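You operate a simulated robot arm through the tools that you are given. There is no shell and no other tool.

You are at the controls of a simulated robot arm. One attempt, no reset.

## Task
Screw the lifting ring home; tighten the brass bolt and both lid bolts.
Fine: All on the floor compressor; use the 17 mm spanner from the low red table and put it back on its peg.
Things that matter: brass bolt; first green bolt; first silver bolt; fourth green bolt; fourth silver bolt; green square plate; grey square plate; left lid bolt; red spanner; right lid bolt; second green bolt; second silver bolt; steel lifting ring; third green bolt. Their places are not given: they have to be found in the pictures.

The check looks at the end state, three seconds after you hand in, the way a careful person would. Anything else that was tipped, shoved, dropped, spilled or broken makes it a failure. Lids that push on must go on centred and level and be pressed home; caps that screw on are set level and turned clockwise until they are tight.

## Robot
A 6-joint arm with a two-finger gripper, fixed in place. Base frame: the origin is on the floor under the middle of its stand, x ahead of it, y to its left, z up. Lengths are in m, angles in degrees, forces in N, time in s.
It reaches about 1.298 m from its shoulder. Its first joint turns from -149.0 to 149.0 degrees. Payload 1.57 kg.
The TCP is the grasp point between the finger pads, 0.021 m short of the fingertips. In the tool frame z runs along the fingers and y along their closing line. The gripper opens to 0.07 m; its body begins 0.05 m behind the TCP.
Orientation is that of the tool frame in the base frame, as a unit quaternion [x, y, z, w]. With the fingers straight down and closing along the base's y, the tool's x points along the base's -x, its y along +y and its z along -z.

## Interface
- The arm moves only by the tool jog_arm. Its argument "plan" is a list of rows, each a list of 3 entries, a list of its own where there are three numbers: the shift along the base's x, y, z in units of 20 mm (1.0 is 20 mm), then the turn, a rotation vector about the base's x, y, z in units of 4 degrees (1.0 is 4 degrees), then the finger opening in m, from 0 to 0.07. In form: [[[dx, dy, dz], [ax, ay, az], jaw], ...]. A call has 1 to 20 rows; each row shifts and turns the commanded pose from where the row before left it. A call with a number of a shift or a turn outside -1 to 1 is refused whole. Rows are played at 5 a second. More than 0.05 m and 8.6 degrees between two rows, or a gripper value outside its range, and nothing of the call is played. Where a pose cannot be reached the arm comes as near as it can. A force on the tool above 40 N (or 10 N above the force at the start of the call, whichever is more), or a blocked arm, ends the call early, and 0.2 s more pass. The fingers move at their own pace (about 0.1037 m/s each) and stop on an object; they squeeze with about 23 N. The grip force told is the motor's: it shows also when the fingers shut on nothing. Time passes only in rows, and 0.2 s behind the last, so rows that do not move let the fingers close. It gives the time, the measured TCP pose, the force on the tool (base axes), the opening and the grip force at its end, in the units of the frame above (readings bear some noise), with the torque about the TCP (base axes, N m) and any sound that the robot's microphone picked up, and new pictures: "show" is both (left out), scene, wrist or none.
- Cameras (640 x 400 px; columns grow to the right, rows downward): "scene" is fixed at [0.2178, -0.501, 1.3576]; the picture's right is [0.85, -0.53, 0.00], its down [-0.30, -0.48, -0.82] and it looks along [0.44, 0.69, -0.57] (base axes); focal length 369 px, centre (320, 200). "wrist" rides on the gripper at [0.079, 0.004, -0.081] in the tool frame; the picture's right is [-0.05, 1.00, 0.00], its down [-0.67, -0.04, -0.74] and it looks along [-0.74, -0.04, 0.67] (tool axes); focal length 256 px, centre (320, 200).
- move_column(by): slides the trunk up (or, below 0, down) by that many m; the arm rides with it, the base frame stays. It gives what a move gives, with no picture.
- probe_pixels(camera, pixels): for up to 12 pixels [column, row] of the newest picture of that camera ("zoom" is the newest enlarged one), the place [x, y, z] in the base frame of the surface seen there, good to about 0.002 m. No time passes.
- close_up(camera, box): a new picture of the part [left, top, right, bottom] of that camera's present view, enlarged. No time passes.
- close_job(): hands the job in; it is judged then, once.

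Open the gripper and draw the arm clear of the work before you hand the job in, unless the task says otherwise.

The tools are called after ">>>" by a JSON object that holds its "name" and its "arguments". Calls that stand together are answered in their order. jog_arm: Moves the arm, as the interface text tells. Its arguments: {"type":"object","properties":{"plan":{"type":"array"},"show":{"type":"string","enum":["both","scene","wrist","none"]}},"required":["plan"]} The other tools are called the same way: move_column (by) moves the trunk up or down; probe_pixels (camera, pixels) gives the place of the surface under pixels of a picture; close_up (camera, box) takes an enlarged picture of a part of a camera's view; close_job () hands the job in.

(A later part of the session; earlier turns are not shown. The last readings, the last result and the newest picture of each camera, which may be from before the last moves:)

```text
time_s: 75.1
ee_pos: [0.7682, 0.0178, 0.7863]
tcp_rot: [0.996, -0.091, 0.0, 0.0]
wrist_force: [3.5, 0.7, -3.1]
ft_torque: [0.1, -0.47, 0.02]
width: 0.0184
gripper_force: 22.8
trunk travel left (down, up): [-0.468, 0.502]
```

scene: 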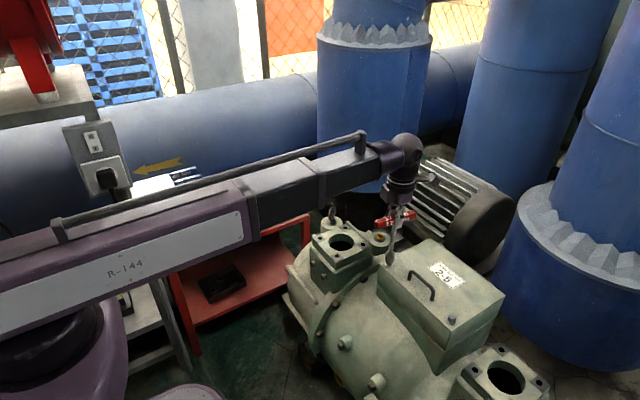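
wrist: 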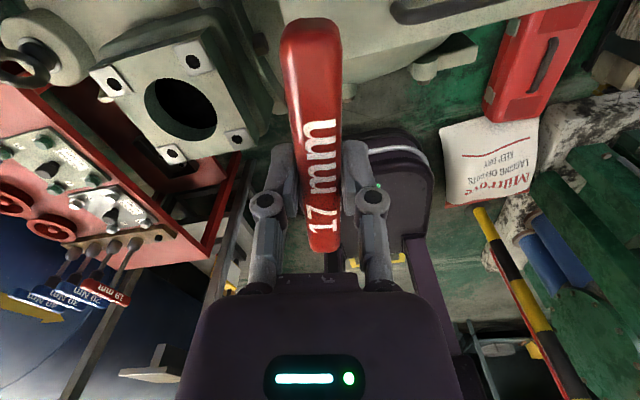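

The socket has slid over the head (only 3.5 N side force toward +x, no push up). I nudge +0.6 mm in x and lower further until it seats.

>>> {"name": "jog_arm", "arguments": {"plan": [[[0.03, 0.01, 0], [0, 0, 0], 0.0], [[0, 0, 0], [0, 0, 0], 0.0]], "show": "none"}}

>>> {"name": "move_column", "arguments": {"by": -0.003}}

>>> {"name": "move_column", "arguments": {"by": -0.003}}

>>> {"name": "jog_arm", "arguments": {"plan": [[[0, 0, 0], [0, 0, 0], 0.0]]}}

>>> {"name": "close_up", "arguments": {"camera": "scene", "box": [373, 240, 405, 275]}}

```text
time_s: 75.7
ee_pos: [0.768, 0.0186, 0.787]
tcp_rot: [0.996, -0.092, 0.0, 0.002]
wrist_force: [0.6, 0.3, -2.9]
ft_torque: [0.07, -0.12, 0.0]
width: 0.0186
gripper_force: 22.8
trunk travel left (down, up): [-0.468, 0.502]
```

```text
time_s: 76.3
ee_pos: [0.767, 0.0172, 0.7836]
tcp_rot: [0.996, -0.092, -0.001, 0.002]
wrist_force: [0.2, 1.1, -2.2]
ft_torque: [0.09, -0.08, 0.06]
width: 0.0188
gripper_force: 23.0
trunk travel left (down, up): [-0.465, 0.505]
```

```text
time_s: 76.8
ee_pos: [0.7666, 0.0185, 0.7819]
tcp_rot: [0.996, -0.092, 0.001, 0.001]
wrist_force: [2.4, 1.4, 18.3]
ft_torque: [0.08, -0.21, -0.04]
width: 0.0187
gripper_force: 22.8
trunk travel left (down, up): [-0.462, 0.508]
```

```text
time_s: 77.2
ee_pos: [0.7662, 0.0178, 0.7811]
tcp_rot: [0.996, -0.091, 0.0, 0.001]
wrist_force: [2.4, 1.7, 17.7]
ft_torque: [0.15, -0.23, -0.02]
width: 0.0186
gripper_force: 22.9
trunk travel left (down, up): [-0.462, 0.508]
```

scene: 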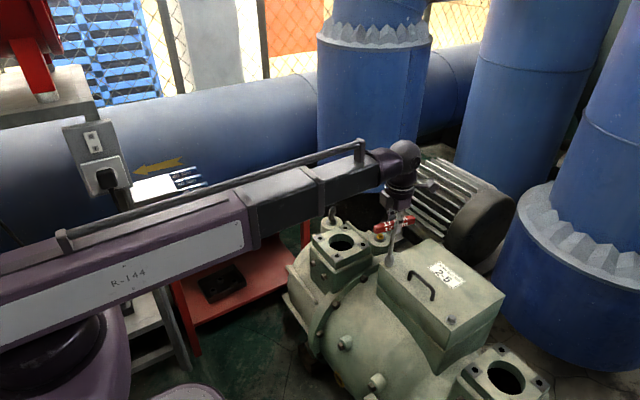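
wrist: 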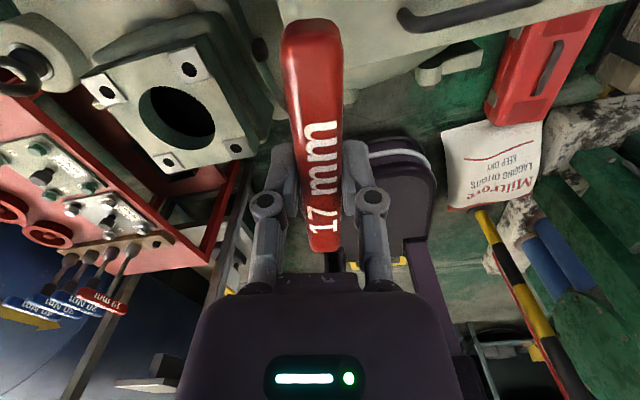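

```text
11.43 times, centred on (389, 258) of scene
```

zoom: 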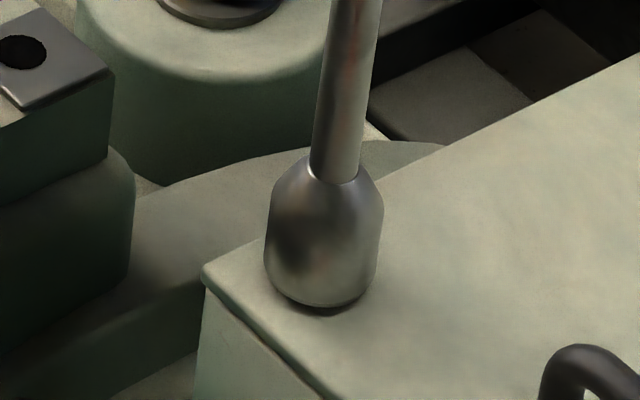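

The socket is fully seated (18 N up). I ease up 0.8 mm and turn clockwise 24°, reading torque.

>>> {"name": "move_column", "arguments": {"by": 0.001}}

>>> {"name": "jog_arm", "arguments": {"plan": [[[0, 0, 0], [0, 0, -1], 0.0], [[0, 0, 0], [0, 0, -1], 0.0], [[0, 0, 0], [0, 0, -1], 0.0]], "show": "none"}}

>>> {"name": "jog_arm", "arguments": {"plan": [[[0, 0, 0], [0, 0, -1], 0.0], [[0, 0, 0], [0, 0, -1], 0.0], [[0, 0, 0], [0, 0, -1], 0.0]], "show": "none"}}

```text
time_s: 77.7
ee_pos: [0.7672, 0.0173, 0.7808]
tcp_rot: [0.996, -0.091, 0.0, 0.001]
wrist_force: [0.0, 1.7, 5.4]
ft_torque: [0.23, 0.05, 0.01]
width: 0.0186
gripper_force: 22.8
trunk travel left (down, up): [-0.463, 0.507]
```

```text
time_s: 78.5
ee_pos: [0.7682, 0.0178, 0.7815]
tcp_rot: [0.98, -0.197, 0.0, 0.001]
wrist_force: [-2.8, 4.6, -1.1]
ft_torque: [0.51, 0.38, 0.04]
width: 0.0186
gripper_force: 23.0
trunk travel left (down, up): [-0.463, 0.507]
```

```text
time_s: 79.3
ee_pos: [0.7677, 0.0174, 0.7821]
tcp_rot: [0.955, -0.296, -0.001, 0.001]
wrist_force: [-2.7, 4.6, -3.2]
ft_torque: [0.57, 0.44, 0.07]
width: 0.0185
gripper_force: 23.3
trunk travel left (down, up): [-0.463, 0.507]
```

It turns freely with 0.07 Nm. I go on clockwise in 20° bites with a small centring shift.

>>> {"name": "jog_arm", "arguments": {"plan": [[[-0.03, 0.04, 0], [0, 0, -1], 0.0], [[0, 0, 0], [0, 0, -1], 0.0], [[0, 0, 0], [0, 0, -1], 0.0], [[0, 0, 0], [0, 0, -1], 0.0], [[0, 0, 0], [0, 0, -1], 0.0], [[0, 0, 0], [0, 0, -1], 0.0]], "show": "scene"}}

>>> {"name": "close_up", "arguments": {"camera": "scene", "box": [373, 240, 405, 275]}}

```text
time_s: 80.7
ee_pos: [0.7671, 0.0201, 0.7816]
tcp_rot: [0.872, -0.489, -0.001, 0.001]
wrist_force: [1.6, 3.0, -5.3]
ft_torque: [0.43, -0.13, 0.08]
width: 0.0186
gripper_force: 23.2
trunk travel left (down, up): [-0.463, 0.507]
```

scene: 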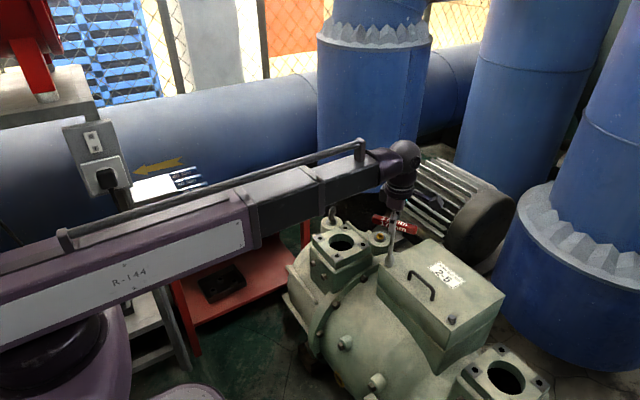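

```text
11.43 times, centred on (389, 258) of scene
```

zoom: 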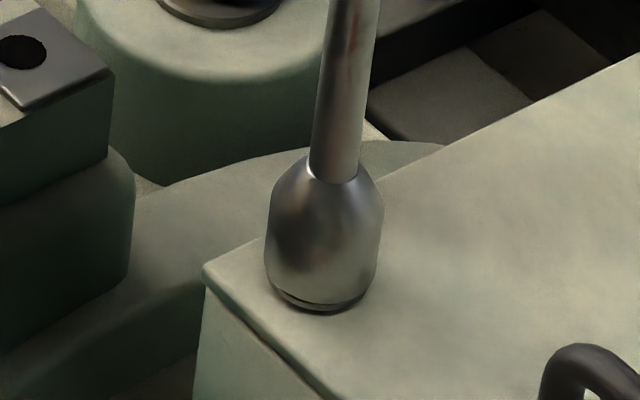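

The flange now shows below the socket rim — the bolt is screwing down. I lower 1 mm and turn another 24°.

>>> {"name": "move_column", "arguments": {"by": -0.0015}}

>>> {"name": "jog_arm", "arguments": {"plan": [[[0, 0.02, 0], [0, 0, -1], 0.0], [[0, 0, 0], [0, 0, -1], 0.0], [[0, 0, 0], [0, 0, -1], 0.0], [[0, 0, 0], [0, 0, -1], 0.0], [[0, 0, 0], [0, 0, -1], 0.0], [[0, 0, 0], [0, 0, -1], 0.0]], "show": "none"}}

>>> {"name": "close_up", "arguments": {"camera": "scene", "box": [373, 240, 405, 275]}}

```text
time_s: 81.2
ee_pos: [0.7671, 0.0193, 0.78]
tcp_rot: [0.873, -0.488, 0.0, 0.001]
wrist_force: [2.8, 4.4, 5.8]
ft_torque: [0.43, -0.18, -0.03]
width: 0.0185
gripper_force: 23.3
trunk travel left (down, up): [-0.461, 0.509]
```

```text
time_s: 82.6
ee_pos: [0.7672, 0.0205, 0.7789]
tcp_rot: [0.751, -0.66, -0.001, 0.0]
wrist_force: [0.9, 6.3, -1.1]
ft_torque: [0.78, -0.13, 0.05]
width: 0.0184
gripper_force: 23.5
trunk travel left (down, up): [-0.461, 0.509]
```

```text
11.43 times, centred on (389, 258) of scene
```

zoom: 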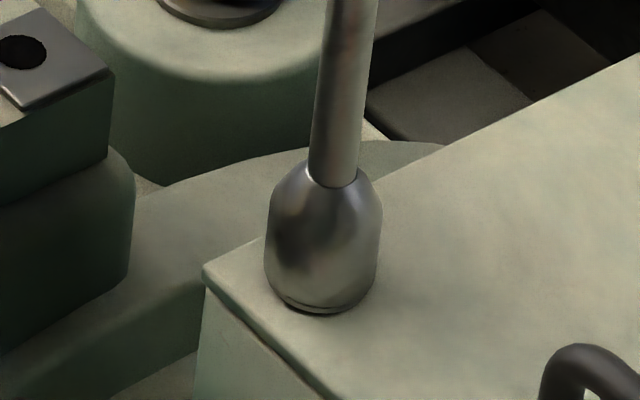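

Still free. I shift +0.8 mm in y to relieve the 6 N side force, lower 1 mm and turn another 32°.

>>> {"name": "move_column", "arguments": {"by": -0.001}}

>>> {"name": "jog_arm", "arguments": {"plan": [[[0, 0.04, 0], [0, 0, -1], 0.0], [[0, 0, 0], [0, 0, -1], 0.0], [[0, 0, 0], [0, 0, -1], 0.0], [[0, 0, 0], [0, 0, -1], 0.0], [[0, 0, 0], [0, 0, -1], 0.0], [[0, 0, 0], [0, 0, -1], 0.0], [[0, 0, 0], [0, 0, -1], 0.0], [[0, 0, 0], [0, 0, -1], 0.0]], "show": "none"}}

>>> {"name": "close_up", "arguments": {"camera": "scene", "box": [373, 240, 405, 275]}}

```text
time_s: 83.1
ee_pos: [0.7659, 0.0191, 0.7793]
tcp_rot: [0.751, -0.66, 0.0, 0.001]
wrist_force: [2.7, 4.4, 9.8]
ft_torque: [0.7, -0.26, 0.05]
width: 0.0186
gripper_force: 22.8
trunk travel left (down, up): [-0.46, 0.51]
```

```text
time_s: 84.9
ee_pos: [0.7676, 0.0209, 0.7791]
tcp_rot: [-0.539, 0.842, 0.001, 0.0]
wrist_force: [4.5, 3.8, -0.8]
ft_torque: [0.47, -0.51, 0.17]
width: 0.0185
gripper_force: 22.3
trunk travel left (down, up): [-0.46, 0.51]
```

```text
11.43 times, centred on (389, 258) of scene
```

zoom: 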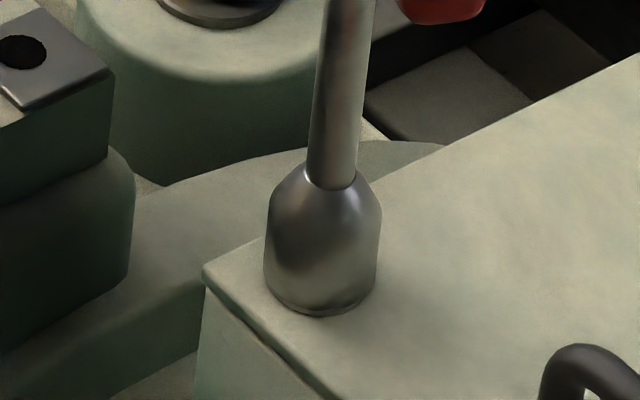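

Torque is beginning to rise (0.17 Nm). I continue in 12° steps.

>>> {"name": "jog_arm", "arguments": {"plan": [[[0.03, 0.03, 0], [0, 0, -1], 0.0], [[0, 0, 0], [0, 0, -1], 0.0], [[0, 0, 0], [0, 0, -1], 0.0]], "show": "none"}}

>>> {"name": "jog_arm", "arguments": {"plan": [[[0, 0, 0], [0, 0, -1], 0.0], [[0, 0, 0], [0, 0, -1], 0.0], [[0, 0, 0], [0, 0, -1], 0.0]], "show": "none"}}

```text
time_s: 85.7
ee_pos: [0.7675, 0.0215, 0.7774]
tcp_rot: [-0.449, 0.893, 0.0, 0.0]
wrist_force: [4.6, 1.5, -5.4]
ft_torque: [0.44, -0.44, 0.18]
width: 0.0185
gripper_force: 23.4
trunk travel left (down, up): [-0.46, 0.51]
```

```text
time_s: 86.5
ee_pos: [0.7685, 0.0205, 0.779]
tcp_rot: [-0.353, 0.936, 0.0, -0.001]
wrist_force: [2.5, 0.6, -7.0]
ft_torque: [-0.04, -0.24, 0.34]
width: 0.0192
gripper_force: 23.1
trunk travel left (down, up): [-0.46, 0.51]
```

Torque 0.34 Nm and the width begins to rise: it is seating. I turn on in 8° steps.

>>> {"name": "jog_arm", "arguments": {"plan": [[[0, 0, 0], [0, 0, -1], 0.0], [[0, 0, 0], [0, 0, -1], 0.0]], "show": "none"}}

>>> {"name": "jog_arm", "arguments": {"plan": [[[0, 0, 0], [0, 0, -1], 0.0], [[0, 0, 0], [0, 0, -1], 0.0]], "show": "both"}}

>>> {"name": "close_up", "arguments": {"camera": "scene", "box": [363, 200, 423, 275]}}

```text
time_s: 87.1
ee_pos: [0.7673, 0.0213, 0.7793]
tcp_rot: [-0.287, 0.958, 0.002, -0.001]
wrist_force: [3.2, -1.5, -6.3]
ft_torque: [-0.16, -0.27, 0.44]
width: 0.0211
gripper_force: 23.5
trunk travel left (down, up): [-0.46, 0.51]
```

```text
time_s: 87.7
ee_pos: [0.7684, 0.0209, 0.7793]
tcp_rot: [-0.22, 0.976, 0.001, -0.001]
wrist_force: [4.1, -0.2, -5.4]
ft_torque: [0.09, -0.33, 0.51]
width: 0.0234
gripper_force: 22.8
trunk travel left (down, up): [-0.46, 0.51]
```

scene: 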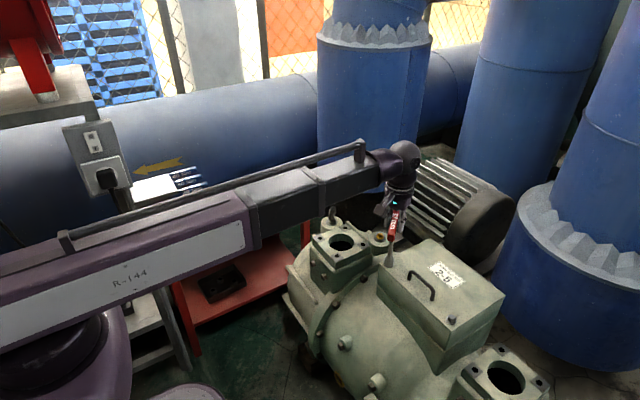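
wrist: 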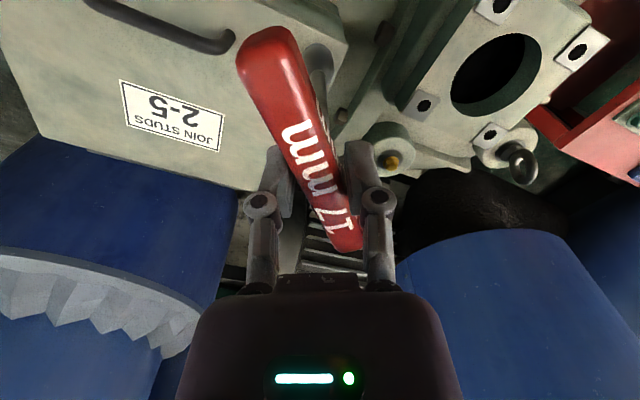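

```text
5.33 times, centred on (393, 238) of scene
```

zoom: 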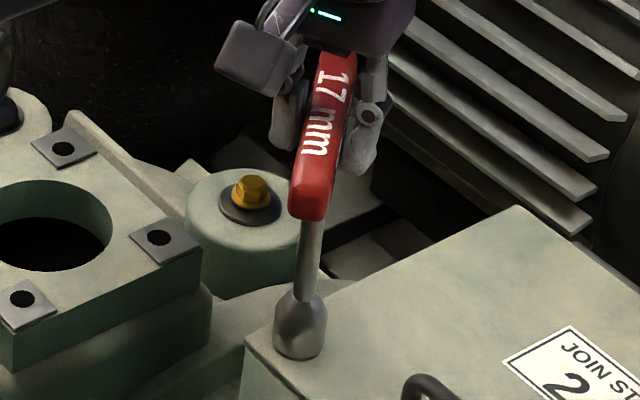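

The handle now lags the gripper by some 15–20° — the bolt resists 0.5 Nm. I measure the handle's own direction to see whether it still moves.

>>> {"name": "probe_pixels", "arguments": {"camera": "zoom", "pixels": [[312, 175], [325, 130], [340, 62], [300, 355], [290, 340], [320, 340], [300, 330], [302, 362]]}}

>>> {"name": "probe_pixels", "arguments": {"camera": "wrist", "pixels": [[262, 40], [295, 110], [345, 235], [320, 180]]}}

```text
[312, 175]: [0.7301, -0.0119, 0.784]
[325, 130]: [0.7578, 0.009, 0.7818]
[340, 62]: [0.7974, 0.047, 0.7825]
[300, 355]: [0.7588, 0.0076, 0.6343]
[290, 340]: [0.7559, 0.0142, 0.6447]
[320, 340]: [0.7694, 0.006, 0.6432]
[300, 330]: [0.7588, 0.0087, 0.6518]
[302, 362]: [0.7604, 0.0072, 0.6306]
```

```text
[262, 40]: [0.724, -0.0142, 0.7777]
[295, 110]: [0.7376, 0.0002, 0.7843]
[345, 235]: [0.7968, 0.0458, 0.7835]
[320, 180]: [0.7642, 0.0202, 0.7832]
```

The handle points at 41° while the gripper is at 25°, so the bolt stopped at about 41° (≈128° of turning). To confirm it is tight I open slightly, line up with the handle again, regrip and pull once more.

>>> {"name": "jog_arm", "arguments": {"plan": [[[0, 0, 0], [0, 0, 1], 0.0], [[0, 0, 0], [0, 0, 1], 0.0], [[0, 0, 0], [0, 0, 1], 0.0], [[0, 0, 0], [0, 0, 0.25], 0.0]], "show": "none"}}

>>> {"name": "jog_arm", "arguments": {"plan": [[[0, 0, 0], [0, 0, 0], 0.03], [[0, 0, 0], [0, 0, 0], 0.03]], "show": "both"}}

>>> {"name": "close_up", "arguments": {"camera": "scene", "box": [363, 200, 423, 275]}}

```text
time_s: 88.7
ee_pos: [0.7688, 0.0201, 0.7778]
tcp_rot: [-0.331, 0.944, 0.001, -0.001]
wrist_force: [0.9, -2.7, -4.0]
ft_torque: [-0.37, 0.08, 0.33]
width: 0.0196
gripper_force: 22.5
trunk travel left (down, up): [-0.46, 0.51]
```

```text
time_s: 89.3
ee_pos: [0.7669, 0.022, 0.7802]
tcp_rot: [-0.33, 0.944, 0.0, 0.0]
wrist_force: [-0.5, 0.2, -0.6]
ft_torque: [0.01, -0.01, 0.03]
width: 0.0303
gripper_force: 0.1
trunk travel left (down, up): [-0.46, 0.51]
```

scene: 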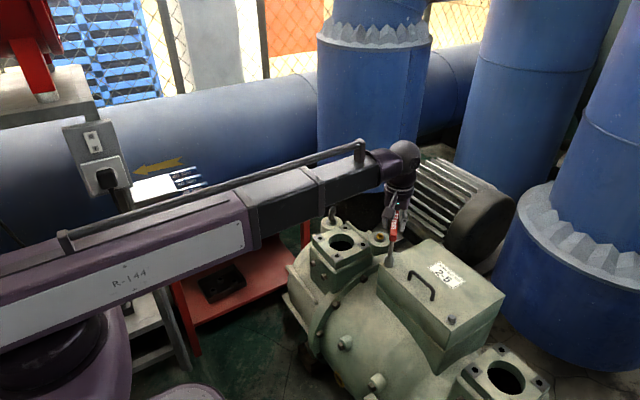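
wrist: 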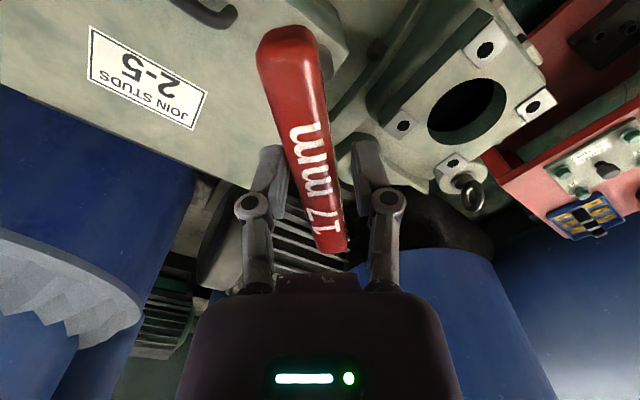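

```text
5.33 times, centred on (393, 238) of scene
```

zoom: 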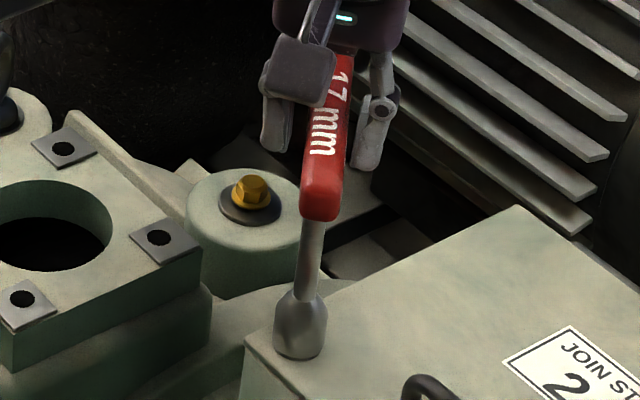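

I probe the free-standing handle's direction from the wrist picture.

>>> {"name": "probe_pixels", "arguments": {"camera": "wrist", "pixels": [[288, 40], [300, 100], [315, 165], [328, 230], [331, 240]]}}

>>> {"name": "probe_pixels", "arguments": {"camera": "zoom", "pixels": [[320, 178], [325, 150], [340, 75], [300, 330], [300, 350]]}}

```text
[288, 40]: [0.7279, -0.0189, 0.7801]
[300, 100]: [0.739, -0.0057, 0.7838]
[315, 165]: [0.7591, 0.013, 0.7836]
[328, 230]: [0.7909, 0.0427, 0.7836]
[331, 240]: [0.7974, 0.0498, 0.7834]
```

```text
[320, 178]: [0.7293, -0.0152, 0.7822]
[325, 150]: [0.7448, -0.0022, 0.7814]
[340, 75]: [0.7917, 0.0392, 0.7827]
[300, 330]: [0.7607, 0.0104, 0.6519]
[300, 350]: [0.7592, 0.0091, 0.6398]
```

Handle stands at about 43°. I regrip (gripper slightly clockwise of it, so closing pulls clockwise) and pull another 16°.

>>> {"name": "jog_arm", "arguments": {"plan": [[[0, 0, 0], [0, 0, 0], 0.0], [[0, 0, 0], [0, 0, 0], 0.0], [[0, 0, 0], [0, 0, 0], 0.0]], "show": "none"}}

>>> {"name": "jog_arm", "arguments": {"plan": [[[0, 0, 0], [0, 0, -1], 0.0], [[0, 0, 0], [0, 0, -1], 0.0]], "show": "none"}}

>>> {"name": "jog_arm", "arguments": {"plan": [[[0, 0, 0], [0, 0, -1], 0.0], [[0, 0, 0], [0, 0, -1], 0.0]], "show": "both"}}

>>> {"name": "close_up", "arguments": {"camera": "scene", "box": [363, 200, 423, 275]}}

```text
time_s: 90.1
ee_pos: [0.7674, 0.0204, 0.7783]
tcp_rot: [-0.33, 0.944, 0.001, 0.0]
wrist_force: [1.7, -2.0, 2.5]
ft_torque: [-0.28, -0.19, 0.24]
width: 0.0205
gripper_force: 22.6
trunk travel left (down, up): [-0.46, 0.51]
```

```text
time_s: 90.7
ee_pos: [0.7683, 0.0219, 0.7785]
tcp_rot: [-0.263, 0.965, 0.002, -0.001]
wrist_force: [1.9, -2.6, -2.4]
ft_torque: [-0.08, -0.26, 0.44]
width: 0.022
gripper_force: 23.0
trunk travel left (down, up): [-0.46, 0.51]
```

```text
time_s: 91.3
ee_pos: [0.7688, 0.0221, 0.778]
tcp_rot: [-0.193, 0.981, 0.002, 0.0]
wrist_force: [3.8, -2.2, -4.8]
ft_torque: [-0.22, -0.25, 0.47]
width: 0.0242
gripper_force: 23.3
trunk travel left (down, up): [-0.46, 0.51]
```

scene: 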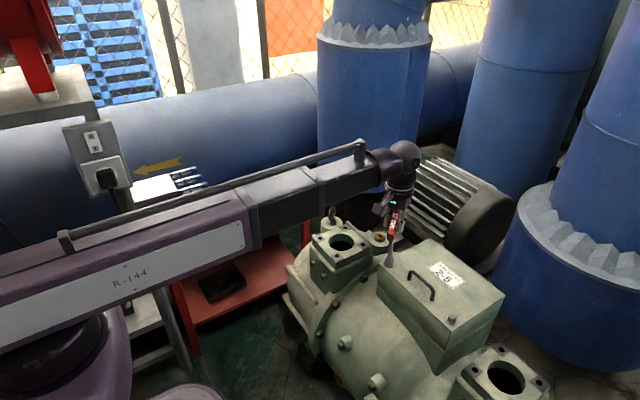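
wrist: 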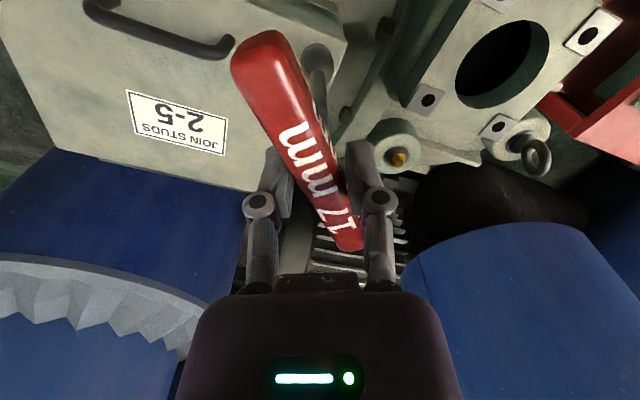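

```text
5.33 times, centred on (393, 238) of scene
```

zoom: 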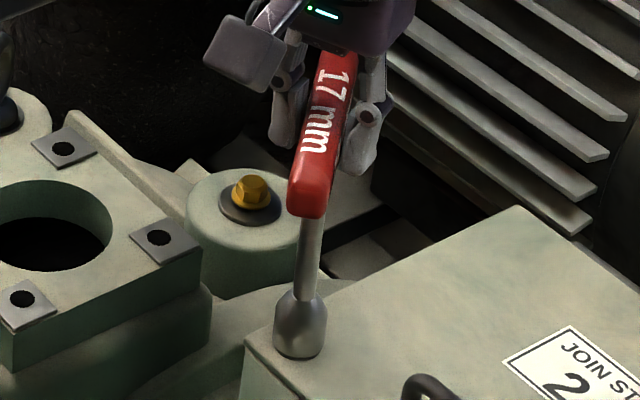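

Under 0.47 Nm the handle stays at 41°, as before: it does not move further with the squeeze-limited grip. For a firmer check I open wide and use the two fingers as a fork on both sides of the handle, turning clockwise until they bear on it.

>>> {"name": "jog_arm", "arguments": {"plan": [[[0, 0, 0], [0, 0, 0], 0.07], [[0, 0, 0], [0, 0, 0], 0.07], [[0, 0, 0], [0, 0, -1], 0.07], [[0, 0, 0], [0, 0, -1], 0.07], [[0, 0, 0], [0, 0, -1], 0.07], [[0, 0, 0], [0, 0, -1], 0.07], [[0, 0, 0], [0, 0, -1], 0.07]], "show": "wrist"}}

```text
time_s: 92.9
ee_pos: [0.7668, 0.0215, 0.7782]
tcp_rot: [-0.021, 1.0, 0.001, 0.0]
wrist_force: [0.4, 0.1, 0.0]
ft_torque: [-0.02, 0.02, -0.01]
width: 0.0701
gripper_force: 0.1
trunk travel left (down, up): [-0.46, 0.51]
```

wrist: 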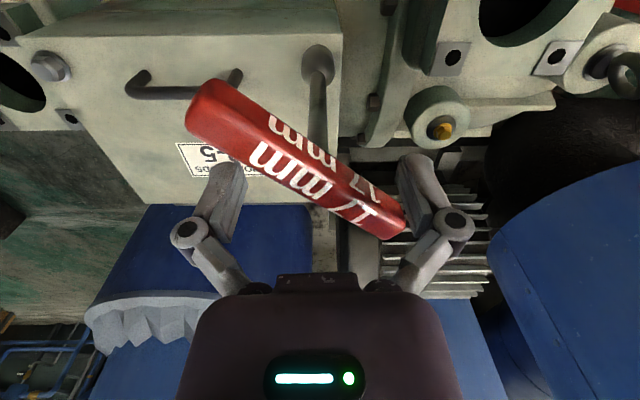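

Gripper at 2°, handle at about 43°; the fingers should meet it near -15°. I go on in smaller steps reading torque.

>>> {"name": "jog_arm", "arguments": {"plan": [[[0, 0, 0], [0, 0, -1], 0.07], [[0, 0, 0], [0, 0, -1], 0.07], [[0, 0, 0], [0, 0, -0.5], 0.07]], "show": "none"}}

>>> {"name": "jog_arm", "arguments": {"plan": [[[0, 0, 0], [0, 0, -0.5], 0.07], [[0, 0, 0], [0, 0, -0.5], 0.07]], "show": "none"}}

>>> {"name": "jog_arm", "arguments": {"plan": [[[0, 0, 0], [0, 0, -0.5], 0.07]], "show": "wrist"}}

```text
time_s: 93.7
ee_pos: [0.768, 0.0215, 0.7786]
tcp_rot: [0.066, 0.998, 0.002, 0.0]
wrist_force: [-1.1, 0.7, 0.2]
ft_torque: [-0.01, -0.01, 0.0]
width: 0.07
gripper_force: 0.1
trunk travel left (down, up): [-0.46, 0.51]
```

```text
time_s: 94.3
ee_pos: [0.7673, 0.0207, 0.7795]
tcp_rot: [0.101, 0.995, 0.001, 0.0]
wrist_force: [-0.7, -0.3, -0.3]
ft_torque: [0.04, -0.02, 0.01]
width: 0.0699
gripper_force: 0.0
trunk travel left (down, up): [-0.46, 0.51]
```

```text
time_s: 94.7
ee_pos: [0.7681, 0.0217, 0.7786]
tcp_rot: [0.117, 0.993, 0.0, 0.0]
wrist_force: [0.6, 0.0, 0.8]
ft_torque: [-0.02, 0.01, 0.02]
width: 0.07
gripper_force: 0.0
trunk travel left (down, up): [-0.46, 0.51]
```

wrist: 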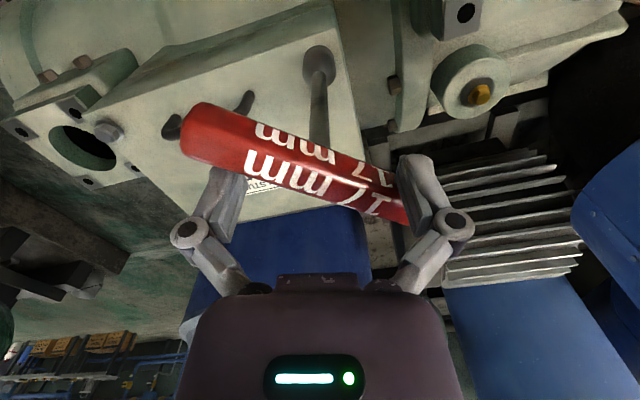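

Nearly touching both fingers. I continue in 2° steps.

>>> {"name": "jog_arm", "arguments": {"plan": [[[0, 0, 0], [0, 0, -0.5], 0.07], [[0, 0, 0], [0, 0, -0.5], 0.07]], "show": "none"}}

>>> {"name": "jog_arm", "arguments": {"plan": [[[0, 0, 0], [0, 0, -0.5], 0.07], [[0, 0, 0], [0, 0, -0.5], 0.07]], "show": "none"}}

>>> {"name": "jog_arm", "arguments": {"plan": [[[0, 0, 0], [0, 0, -0.5], 0.07]], "show": "wrist"}}

```text
time_s: 95.3
ee_pos: [0.7683, 0.0216, 0.7781]
tcp_rot: [0.152, 0.988, 0.002, 0.0]
wrist_force: [2.5, -0.1, 0.8]
ft_torque: [0.05, -0.11, 0.36]
width: 0.0699
gripper_force: 0.1
trunk travel left (down, up): [-0.46, 0.51]
```

```text
time_s: 95.9
ee_pos: [0.7681, 0.021, 0.779]
tcp_rot: [0.187, 0.982, 0.0, 0.0]
wrist_force: [2.1, 0.3, 1.7]
ft_torque: [0.02, -0.08, 0.58]
width: 0.0704
gripper_force: 0.1
trunk travel left (down, up): [-0.46, 0.51]
```

```text
time_s: 96.3
ee_pos: [0.7687, 0.021, 0.7792]
tcp_rot: [0.205, 0.979, 0.002, 0.001]
wrist_force: [3.3, -0.8, 1.1]
ft_torque: [0.09, -0.12, 0.66]
width: 0.07
gripper_force: 0.0
trunk travel left (down, up): [-0.46, 0.51]
```

wrist: 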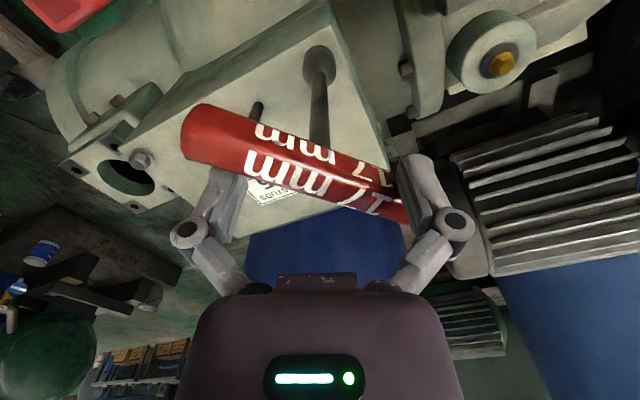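

Torque has climbed smoothly to 0.66 Nm while the handle seems to keep its place in the fingers. I probe the handle's direction now.

>>> {"name": "probe_pixels", "arguments": {"camera": "wrist", "pixels": [[200, 125], [240, 140], [300, 163], [350, 182], [390, 198]]}}

>>> {"name": "close_up", "arguments": {"camera": "scene", "box": [363, 200, 423, 275]}}

```text
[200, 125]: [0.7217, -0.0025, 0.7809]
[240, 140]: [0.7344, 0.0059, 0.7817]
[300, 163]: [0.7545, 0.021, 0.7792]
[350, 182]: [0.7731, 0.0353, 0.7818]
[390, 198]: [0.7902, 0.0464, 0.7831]
```

```text
5.33 times, centred on (393, 238) of scene
```

zoom: 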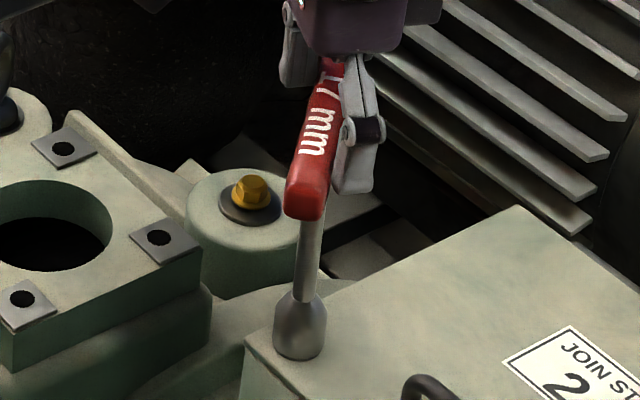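

Handle now at about 35.5°, some 8° further than before. I back the fingers off to see whether it stays or springs back.

>>> {"name": "jog_arm", "arguments": {"plan": [[[0, 0, 0], [0, 0, 1], 0.07], [[0, 0, 0], [0, 0, 1], 0.07], [[0, 0, 0], [0, 0, 1], 0.07], [[0, 0, 0], [0, 0, 1], 0.07]], "show": "both"}}

>>> {"name": "close_up", "arguments": {"camera": "scene", "box": [363, 200, 423, 275]}}

```text
time_s: 97.3
ee_pos: [0.7668, 0.0214, 0.7793]
tcp_rot: [0.066, 0.998, -0.001, 0.001]
wrist_force: [-0.2, -0.6, -0.1]
ft_torque: [-0.03, 0.02, -0.03]
width: 0.0699
gripper_force: 0.0
trunk travel left (down, up): [-0.46, 0.51]
```

scene: 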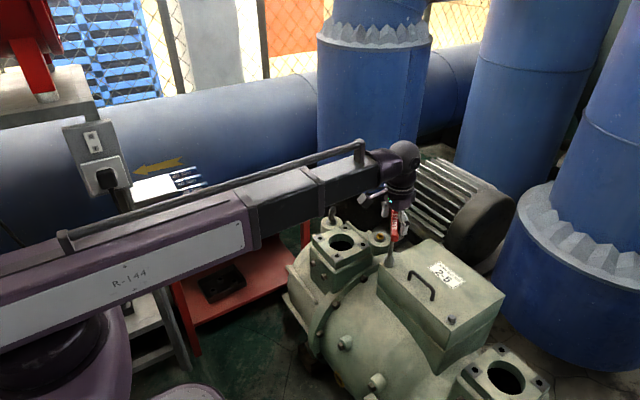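
wrist: 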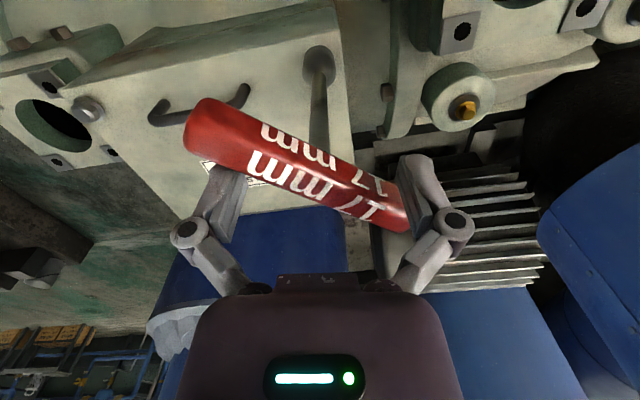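

```text
5.33 times, centred on (393, 238) of scene
```

zoom: 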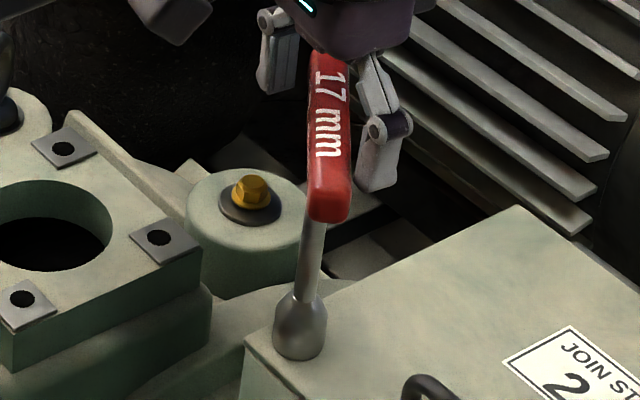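

The handle sprang back: the bolt is against its stop, tight. I probe the handle's free direction for regripping.

>>> {"name": "probe_pixels", "arguments": {"camera": "wrist", "pixels": [[203, 122], [240, 140], [300, 168], [350, 192], [393, 212]]}}

>>> {"name": "probe_pixels", "arguments": {"camera": "zoom", "pixels": [[328, 185], [328, 140], [328, 70], [302, 320], [302, 350], [280, 340], [326, 340]]}}

```text
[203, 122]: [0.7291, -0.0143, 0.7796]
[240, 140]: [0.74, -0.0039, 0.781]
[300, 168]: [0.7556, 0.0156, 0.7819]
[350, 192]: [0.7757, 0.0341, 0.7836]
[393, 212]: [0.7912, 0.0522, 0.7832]
```

```text
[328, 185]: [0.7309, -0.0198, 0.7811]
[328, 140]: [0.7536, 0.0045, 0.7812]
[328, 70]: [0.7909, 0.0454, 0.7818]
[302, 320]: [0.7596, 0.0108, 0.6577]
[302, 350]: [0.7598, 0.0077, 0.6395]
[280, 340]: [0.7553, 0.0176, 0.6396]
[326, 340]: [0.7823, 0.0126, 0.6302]
```

Free handle direction is 47°. I turn the open fingers back to 44° (slightly clockwise of it), lower 3 mm for a fuller grip, and close.

>>> {"name": "jog_arm", "arguments": {"plan": [[[0, 0, 0], [0, 0, 0.99], 0.07], [[0, 0, 0], [0, 0, 0.99], 0.07], [[0, 0, 0], [0, 0, 0.99], 0.07], [[0, 0, 0], [0, 0, 0.99], 0.07], [[0, 0, 0], [0, 0, 0.99], 0.07], [[0, 0, 0], [0, 0, 0.99], 0.07], [[0, 0, 0], [0, 0, 0.99], 0.07], [[0, 0, 0], [0, 0, 0.99], 0.07], [[0, 0, 0], [0, 0, 0.99], 0.07], [[0, 0, 0], [0, 0, 0.99], 0.07], [[0, 0, 0], [0, 0, 0.99], 0.07], [[0, 0, 0], [0, 0, 0.99], 0.07], [[0, 0, 0], [0, 0, 0.99], 0.07]], "show": "none"}}

>>> {"name": "move_column", "arguments": {"by": -0.003}}

>>> {"name": "jog_arm", "arguments": {"plan": [[[0, 0, 0], [0, 0, 0], 0.0], [[0, 0, 0], [0, 0, 0], 0.0], [[0, 0, 0], [0, 0, 0], 0.0], [[0, 0, 0], [0, 0, 0], 0.0]], "show": "both"}}

```text
time_s: 100.1
ee_pos: [0.7668, 0.0207, 0.7789]
tcp_rot: [-0.374, 0.927, 0.001, 0.0]
wrist_force: [-0.3, -0.4, -0.2]
ft_torque: [0.0, -0.02, -0.01]
width: 0.0699
gripper_force: 0.1
trunk travel left (down, up): [-0.46, 0.51]
```

```text
time_s: 100.6
ee_pos: [0.7665, 0.0214, 0.777]
tcp_rot: [-0.374, 0.927, 0.001, 0.0]
wrist_force: [-1.1, -0.5, 0.6]
ft_torque: [-0.03, -0.03, 0.0]
width: 0.0699
gripper_force: 0.0
trunk travel left (down, up): [-0.457, 0.513]
```

```text
time_s: 101.6
ee_pos: [0.7673, 0.0207, 0.7771]
tcp_rot: [-0.375, 0.927, 0.0, 0.0]
wrist_force: [2.1, -2.5, 7.3]
ft_torque: [-0.25, -0.19, 0.2]
width: 0.0191
gripper_force: 22.8
trunk travel left (down, up): [-0.457, 0.513]
```

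scene: 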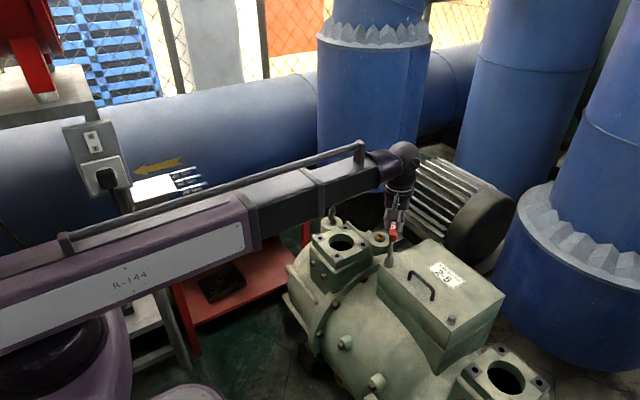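
wrist: 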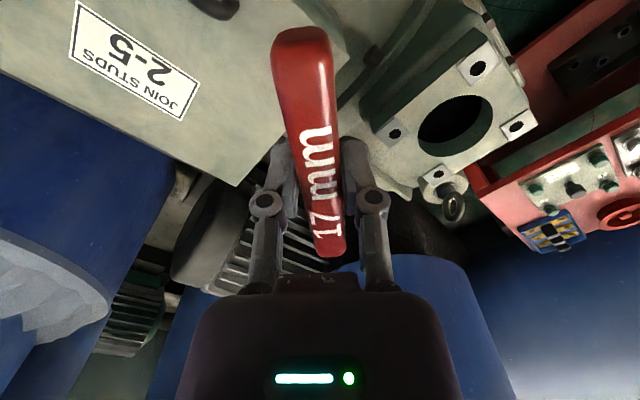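

Gripped again. A last clockwise pull, then I relax to near zero torque and lift the spanner off.

>>> {"name": "jog_arm", "arguments": {"plan": [[[0, 0, 0], [0, 0, -1], 0.0], [[0, 0, 0], [0, 0, -1], 0.0], [[0, 0, 0], [0, 0, -0.5], 0.0]], "show": "none"}}

>>> {"name": "jog_arm", "arguments": {"plan": [[[0, 0, 0], [0, 0, 1], 0.0], [[0, 0, 0], [0, 0, 0.9], 0.0], [[0, 0, 0], [0, 0, 0.6], 0.0]], "show": "none"}}

>>> {"name": "move_column", "arguments": {"by": 0.008}}

```text
time_s: 102.4
ee_pos: [0.7671, 0.0213, 0.7756]
tcp_rot: [-0.292, 0.957, 0.0, 0.0]
wrist_force: [4.8, -0.5, 5.1]
ft_torque: [0.08, -0.48, 0.42]
width: 0.0213
gripper_force: 22.8
trunk travel left (down, up): [-0.457, 0.513]
```

```text
time_s: 103.2
ee_pos: [0.7654, 0.0203, 0.7765]
tcp_rot: [-0.376, 0.927, 0.001, -0.001]
wrist_force: [0.3, -5.3, 1.4]
ft_torque: [-0.49, 0.04, 0.22]
width: 0.0182
gripper_force: 22.8
trunk travel left (down, up): [-0.457, 0.513]
```

```text
time_s: 103.8
ee_pos: [0.7671, 0.0208, 0.7824]
tcp_rot: [-0.375, 0.927, 0.001, 0.001]
wrist_force: [4.6, -0.9, -9.6]
ft_torque: [0.06, -0.46, 0.34]
width: 0.0187
gripper_force: 23.2
trunk travel left (down, up): [-0.465, 0.505]
```

Lifting meets some drag (0.34 Nm still on). I relax 4° more and lift further.

>>> {"name": "jog_arm", "arguments": {"plan": [[[0, 0, 0], [0, 0, 0.5], 0.0], [[0, 0, 0], [0, 0, 0.5], 0.0]], "show": "none"}}

>>> {"name": "move_column", "arguments": {"by": 0.008}}

>>> {"name": "move_column", "arguments": {"by": 0.02}}

>>> {"name": "jog_arm", "arguments": {"plan": [[[0, 0, 0], [0, 0, 0], 0.0]], "show": "both"}}

>>> {"name": "close_up", "arguments": {"camera": "scene", "box": [363, 190, 423, 275]}}

```text
time_s: 104.4
ee_pos: [0.7673, 0.0213, 0.784]
tcp_rot: [-0.407, 0.913, 0.002, 0.0]
wrist_force: [5.4, 0.5, -5.7]
ft_torque: [0.16, -0.64, 0.12]
width: 0.0186
gripper_force: 23.3
trunk travel left (down, up): [-0.465, 0.505]
```

```text
time_s: 105.0
ee_pos: [0.7673, 0.0204, 0.7918]
tcp_rot: [-0.406, 0.914, 0.001, -0.002]
wrist_force: [-0.1, 0.8, -2.2]
ft_torque: [0.0, -0.02, 0.01]
width: 0.0186
gripper_force: 22.7
trunk travel left (down, up): [-0.473, 0.497]
```

```text
time_s: 105.6
ee_pos: [0.7673, 0.0219, 0.8126]
tcp_rot: [-0.407, 0.913, 0.001, -0.001]
wrist_force: [0.5, 0.5, -2.1]
ft_torque: [0.0, -0.02, 0.03]
width: 0.0189
gripper_force: 22.8
trunk travel left (down, up): [-0.493, 0.477]
```

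```text
time_s: 106.0
ee_pos: [0.7664, 0.0218, 0.8124]
tcp_rot: [-0.407, 0.914, 0.001, -0.001]
wrist_force: [-0.8, -0.1, -2.2]
ft_torque: [0.01, -0.02, 0.01]
width: 0.0187
gripper_force: 23.0
trunk travel left (down, up): [-0.493, 0.477]
```

scene: 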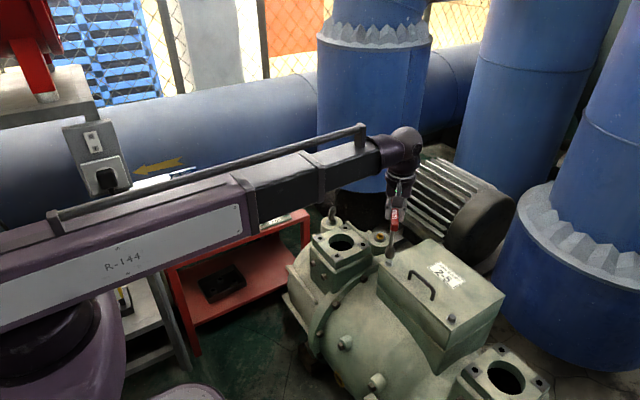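
wrist: 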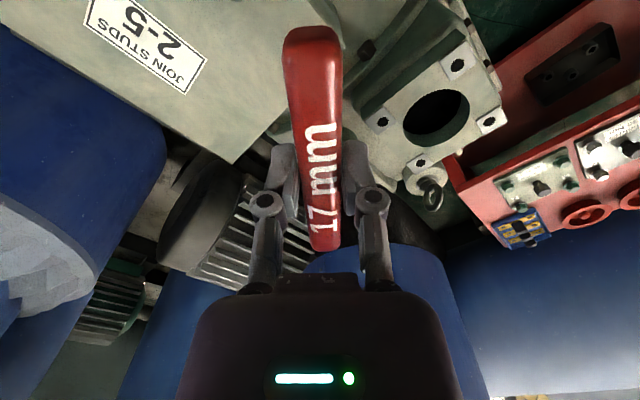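

```text
4.71 times, centred on (393, 232) of scene
```

zoom: 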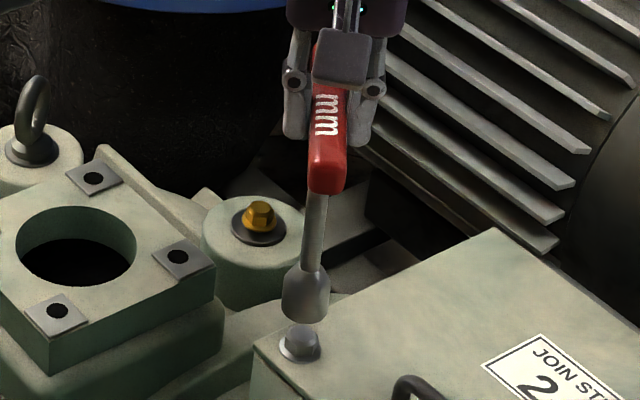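

The spanner is off the left lid bolt. I compare the left (tightened) and right (untouched) lid bolts closely.

>>> {"name": "close_up", "arguments": {"camera": "scene", "box": [376, 250, 404, 276]}}

>>> {"name": "close_up", "arguments": {"camera": "scene", "box": [438, 306, 466, 332]}}

```text
15.38 times, centred on (390, 263) of scene
```

zoom: 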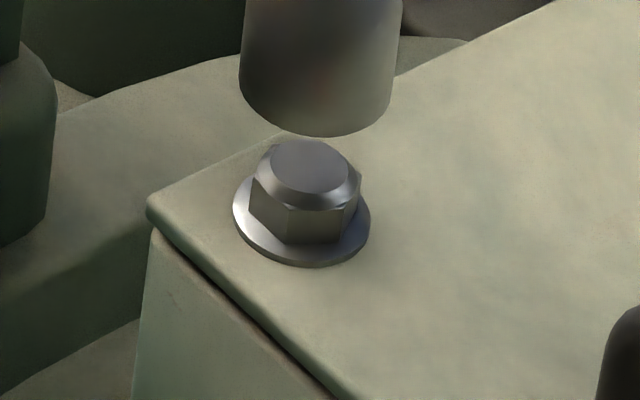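

```text
15.38 times, centred on (452, 319) of scene
```

zoom: 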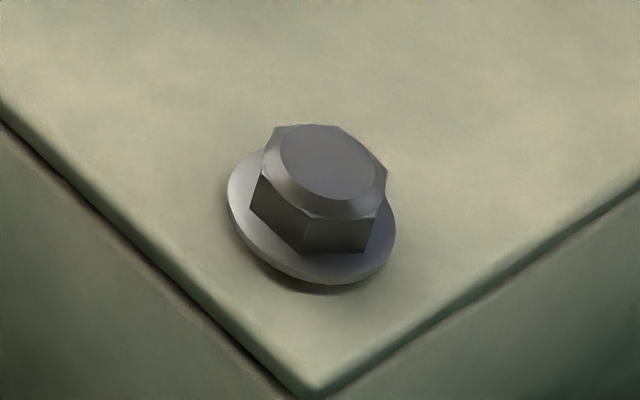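

Left bolt's flange is flush on the lid, the right one still floats (shadow under it). I probe both bolts' tops and flanges for their exact places.

>>> {"name": "probe_pixels", "arguments": {"camera": "scene", "pixels": [[389.35, 260.7], [384.7, 264.0], [393.0, 264.0], [389.0, 266.8], [388.8, 262.5], [452.65, 316.5], [446.4, 318.7], [456.5, 321.3], [452, 324.0], [452.2, 318.0]]}}

>>> {"name": "probe_pixels", "arguments": {"camera": "zoom", "pixels": [[330, 162], [300, 145], [360, 180], [300, 175], [355, 150], [235, 195], [388, 240], [310, 275], [290, 240], [345, 240]]}}

```text
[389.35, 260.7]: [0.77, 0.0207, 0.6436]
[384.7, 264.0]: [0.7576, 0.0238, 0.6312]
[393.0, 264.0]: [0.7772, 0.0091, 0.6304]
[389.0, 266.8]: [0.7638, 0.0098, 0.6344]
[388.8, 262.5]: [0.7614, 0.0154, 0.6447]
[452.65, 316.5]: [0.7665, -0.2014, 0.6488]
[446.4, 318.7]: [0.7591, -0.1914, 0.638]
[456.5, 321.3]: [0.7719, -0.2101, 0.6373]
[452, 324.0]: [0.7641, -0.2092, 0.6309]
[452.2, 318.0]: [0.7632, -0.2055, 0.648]
```

```text
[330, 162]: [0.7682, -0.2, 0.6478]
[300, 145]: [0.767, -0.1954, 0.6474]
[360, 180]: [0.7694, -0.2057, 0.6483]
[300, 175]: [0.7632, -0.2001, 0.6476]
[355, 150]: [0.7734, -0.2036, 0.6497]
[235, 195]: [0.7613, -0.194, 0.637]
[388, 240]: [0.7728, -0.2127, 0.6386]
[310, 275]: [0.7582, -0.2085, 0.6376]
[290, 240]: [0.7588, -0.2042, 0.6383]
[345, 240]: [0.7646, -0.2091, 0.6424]
```

Right bolt's hex phase looks nearly the same as the left's final one, so I keep the handle angle. I raise to clear the lid handle, move 0.22 m along -y, and look.

>>> {"name": "move_column", "arguments": {"by": 0.06}}

>>> {"name": "jog_arm", "arguments": {"plan": [[[0, -1, 0], [0, 0, 0], 0.0], [[0, -1, 0], [0, 0, 0], 0.0], [[0, -1, 0], [0, 0, 0], 0.0], [[0, -1, 0], [0, 0, 0], 0.0], [[0, -1, 0], [0, 0, 0], 0.0], [[0, -1, 0], [0, 0, 0], 0.0], [[0, -1, 0], [0, 0, 0], 0.0], [[0, -1, 0], [0, 0, 0], 0.0], [[0, -1, 0], [0, 0, 0], 0.0], [[0, -1, 0], [0, 0, 0], 0.0], [[0, -0.95, 0], [0, 0, 0], 0.0]], "show": "none"}}

>>> {"name": "move_column", "arguments": {"by": -0.064}}

>>> {"name": "jog_arm", "arguments": {"plan": [[[0, 0, 0], [0, 0, 0], 0.0]], "show": "both"}}

>>> {"name": "close_up", "arguments": {"camera": "scene", "box": [436, 286, 476, 332]}}

```text
time_s: 107.0
ee_pos: [0.7674, 0.0214, 0.8719]
tcp_rot: [-0.406, 0.914, 0.001, -0.001]
wrist_force: [0.2, 0.4, -1.4]
ft_torque: [0.01, -0.01, 0.02]
width: 0.0184
gripper_force: 22.9
trunk travel left (down, up): [-0.553, 0.417]
```

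```text
time_s: 109.4
ee_pos: [0.7651, -0.1977, 0.8727]
tcp_rot: [-0.406, 0.914, 0.001, -0.001]
wrist_force: [-0.3, 0.6, -2.7]
ft_torque: [0.01, -0.03, 0.0]
width: 0.0186
gripper_force: 22.8
trunk travel left (down, up): [-0.553, 0.417]
```

```text
time_s: 110.5
ee_pos: [0.765, -0.1976, 0.808]
tcp_rot: [-0.406, 0.914, 0.001, -0.001]
wrist_force: [-0.6, -0.2, -1.5]
ft_torque: [0.03, -0.02, -0.03]
width: 0.0188
gripper_force: 23.3
trunk travel left (down, up): [-0.489, 0.481]
```

```text
time_s: 110.9
ee_pos: [0.7659, -0.1968, 0.8081]
tcp_rot: [-0.407, 0.913, 0.001, 0.0]
wrist_force: [-0.4, 0.2, -2.2]
ft_torque: [0.0, -0.01, 0.01]
width: 0.0186
gripper_force: 22.6
trunk travel left (down, up): [-0.489, 0.481]
```

scene: 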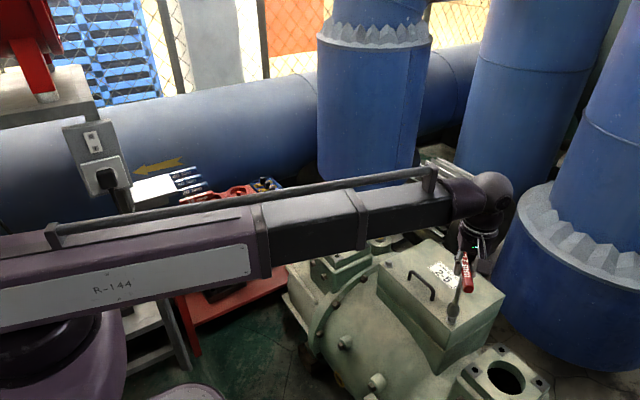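
wrist: 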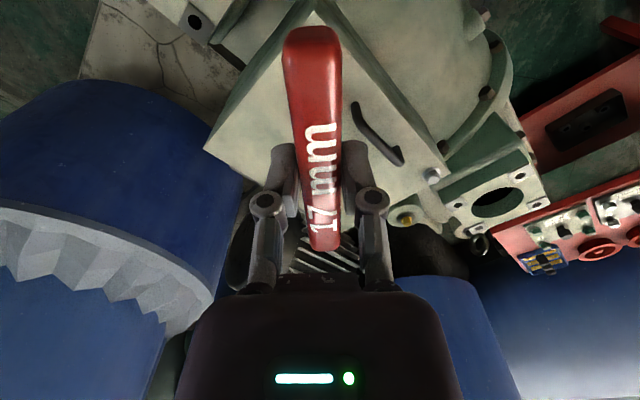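

```text
8.70 times, centred on (456, 309) of scene
```

zoom: 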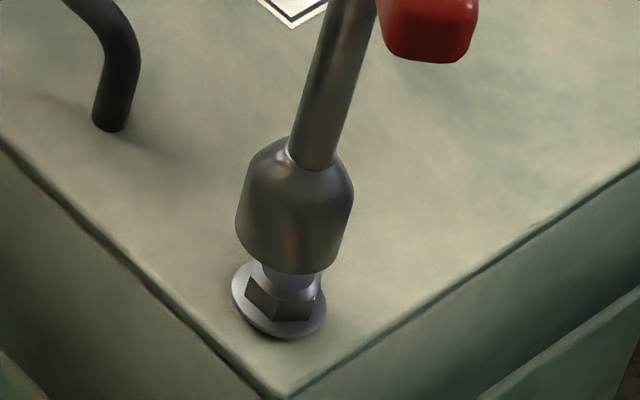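

The socket seems about 2–3 mm left of the bolt in this picture. I probe socket and bolt surfaces to quantify.

>>> {"name": "probe_pixels", "arguments": {"camera": "zoom", "pixels": [[294, 205], [290, 230], [285, 262], [240, 215], [350, 200], [330, 80], [280, 318], [236, 290], [324, 310], [278, 330], [285, 285], [300, 160]]}}

```text
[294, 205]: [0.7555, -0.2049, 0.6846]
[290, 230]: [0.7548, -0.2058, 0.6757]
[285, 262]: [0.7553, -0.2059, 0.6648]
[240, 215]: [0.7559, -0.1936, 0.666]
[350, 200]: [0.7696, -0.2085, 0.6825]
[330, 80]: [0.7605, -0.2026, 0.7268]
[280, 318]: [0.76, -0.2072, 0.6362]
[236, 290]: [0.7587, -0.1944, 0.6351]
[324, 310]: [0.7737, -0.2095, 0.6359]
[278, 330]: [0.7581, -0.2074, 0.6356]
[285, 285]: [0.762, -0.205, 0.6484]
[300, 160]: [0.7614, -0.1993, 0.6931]
```

Socket centre ≈(0.767,-0.199), bolt ≈(0.767,-0.202). I shift -2.7 mm in y and +0.7 mm in x and lower in steps.

>>> {"name": "jog_arm", "arguments": {"plan": [[[0.035, -0.135, 0], [0, 0, 0], 0.0], [[0, 0, 0], [0, 0, 0], 0.0]], "show": "none"}}

>>> {"name": "move_column", "arguments": {"by": -0.011}}

>>> {"name": "jog_arm", "arguments": {"plan": [[[0, 0, 0], [0, 0, 0], 0.0]], "show": "scene"}}

>>> {"name": "close_up", "arguments": {"camera": "scene", "box": [436, 286, 476, 332]}}

```text
time_s: 111.5
ee_pos: [0.7669, -0.2002, 0.8083]
tcp_rot: [-0.407, 0.913, 0.0, -0.001]
wrist_force: [-0.5, 0.1, -1.9]
ft_torque: [-0.01, 0.01, -0.02]
width: 0.0187
gripper_force: 23.0
trunk travel left (down, up): [-0.489, 0.481]
```

```text
time_s: 112.1
ee_pos: [0.7663, -0.2008, 0.7965]
tcp_rot: [-0.408, 0.913, 0.001, -0.001]
wrist_force: [0.2, 0.1, -1.4]
ft_torque: [-0.01, -0.03, -0.01]
width: 0.0186
gripper_force: 22.4
trunk travel left (down, up): [-0.478, 0.492]
```

```text
time_s: 112.5
ee_pos: [0.7663, -0.2006, 0.7976]
tcp_rot: [-0.406, 0.914, 0.001, 0.0]
wrist_force: [0.2, -0.4, -2.4]
ft_torque: [0.0, -0.02, 0.03]
width: 0.0187
gripper_force: 23.0
trunk travel left (down, up): [-0.478, 0.492]
```

scene: 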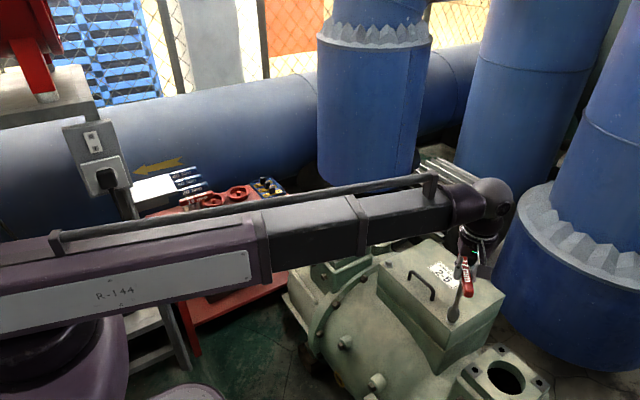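

```text
8.70 times, centred on (456, 309) of scene
```

zoom: 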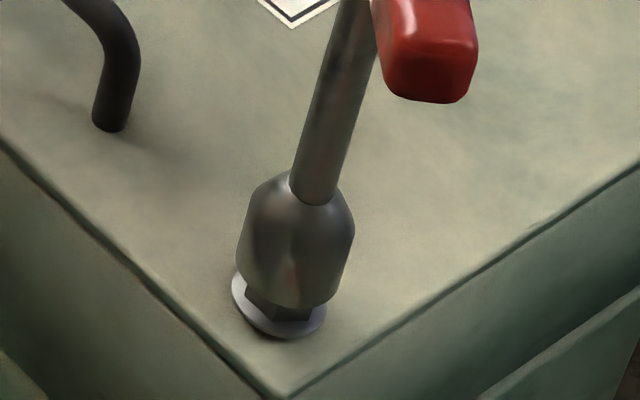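

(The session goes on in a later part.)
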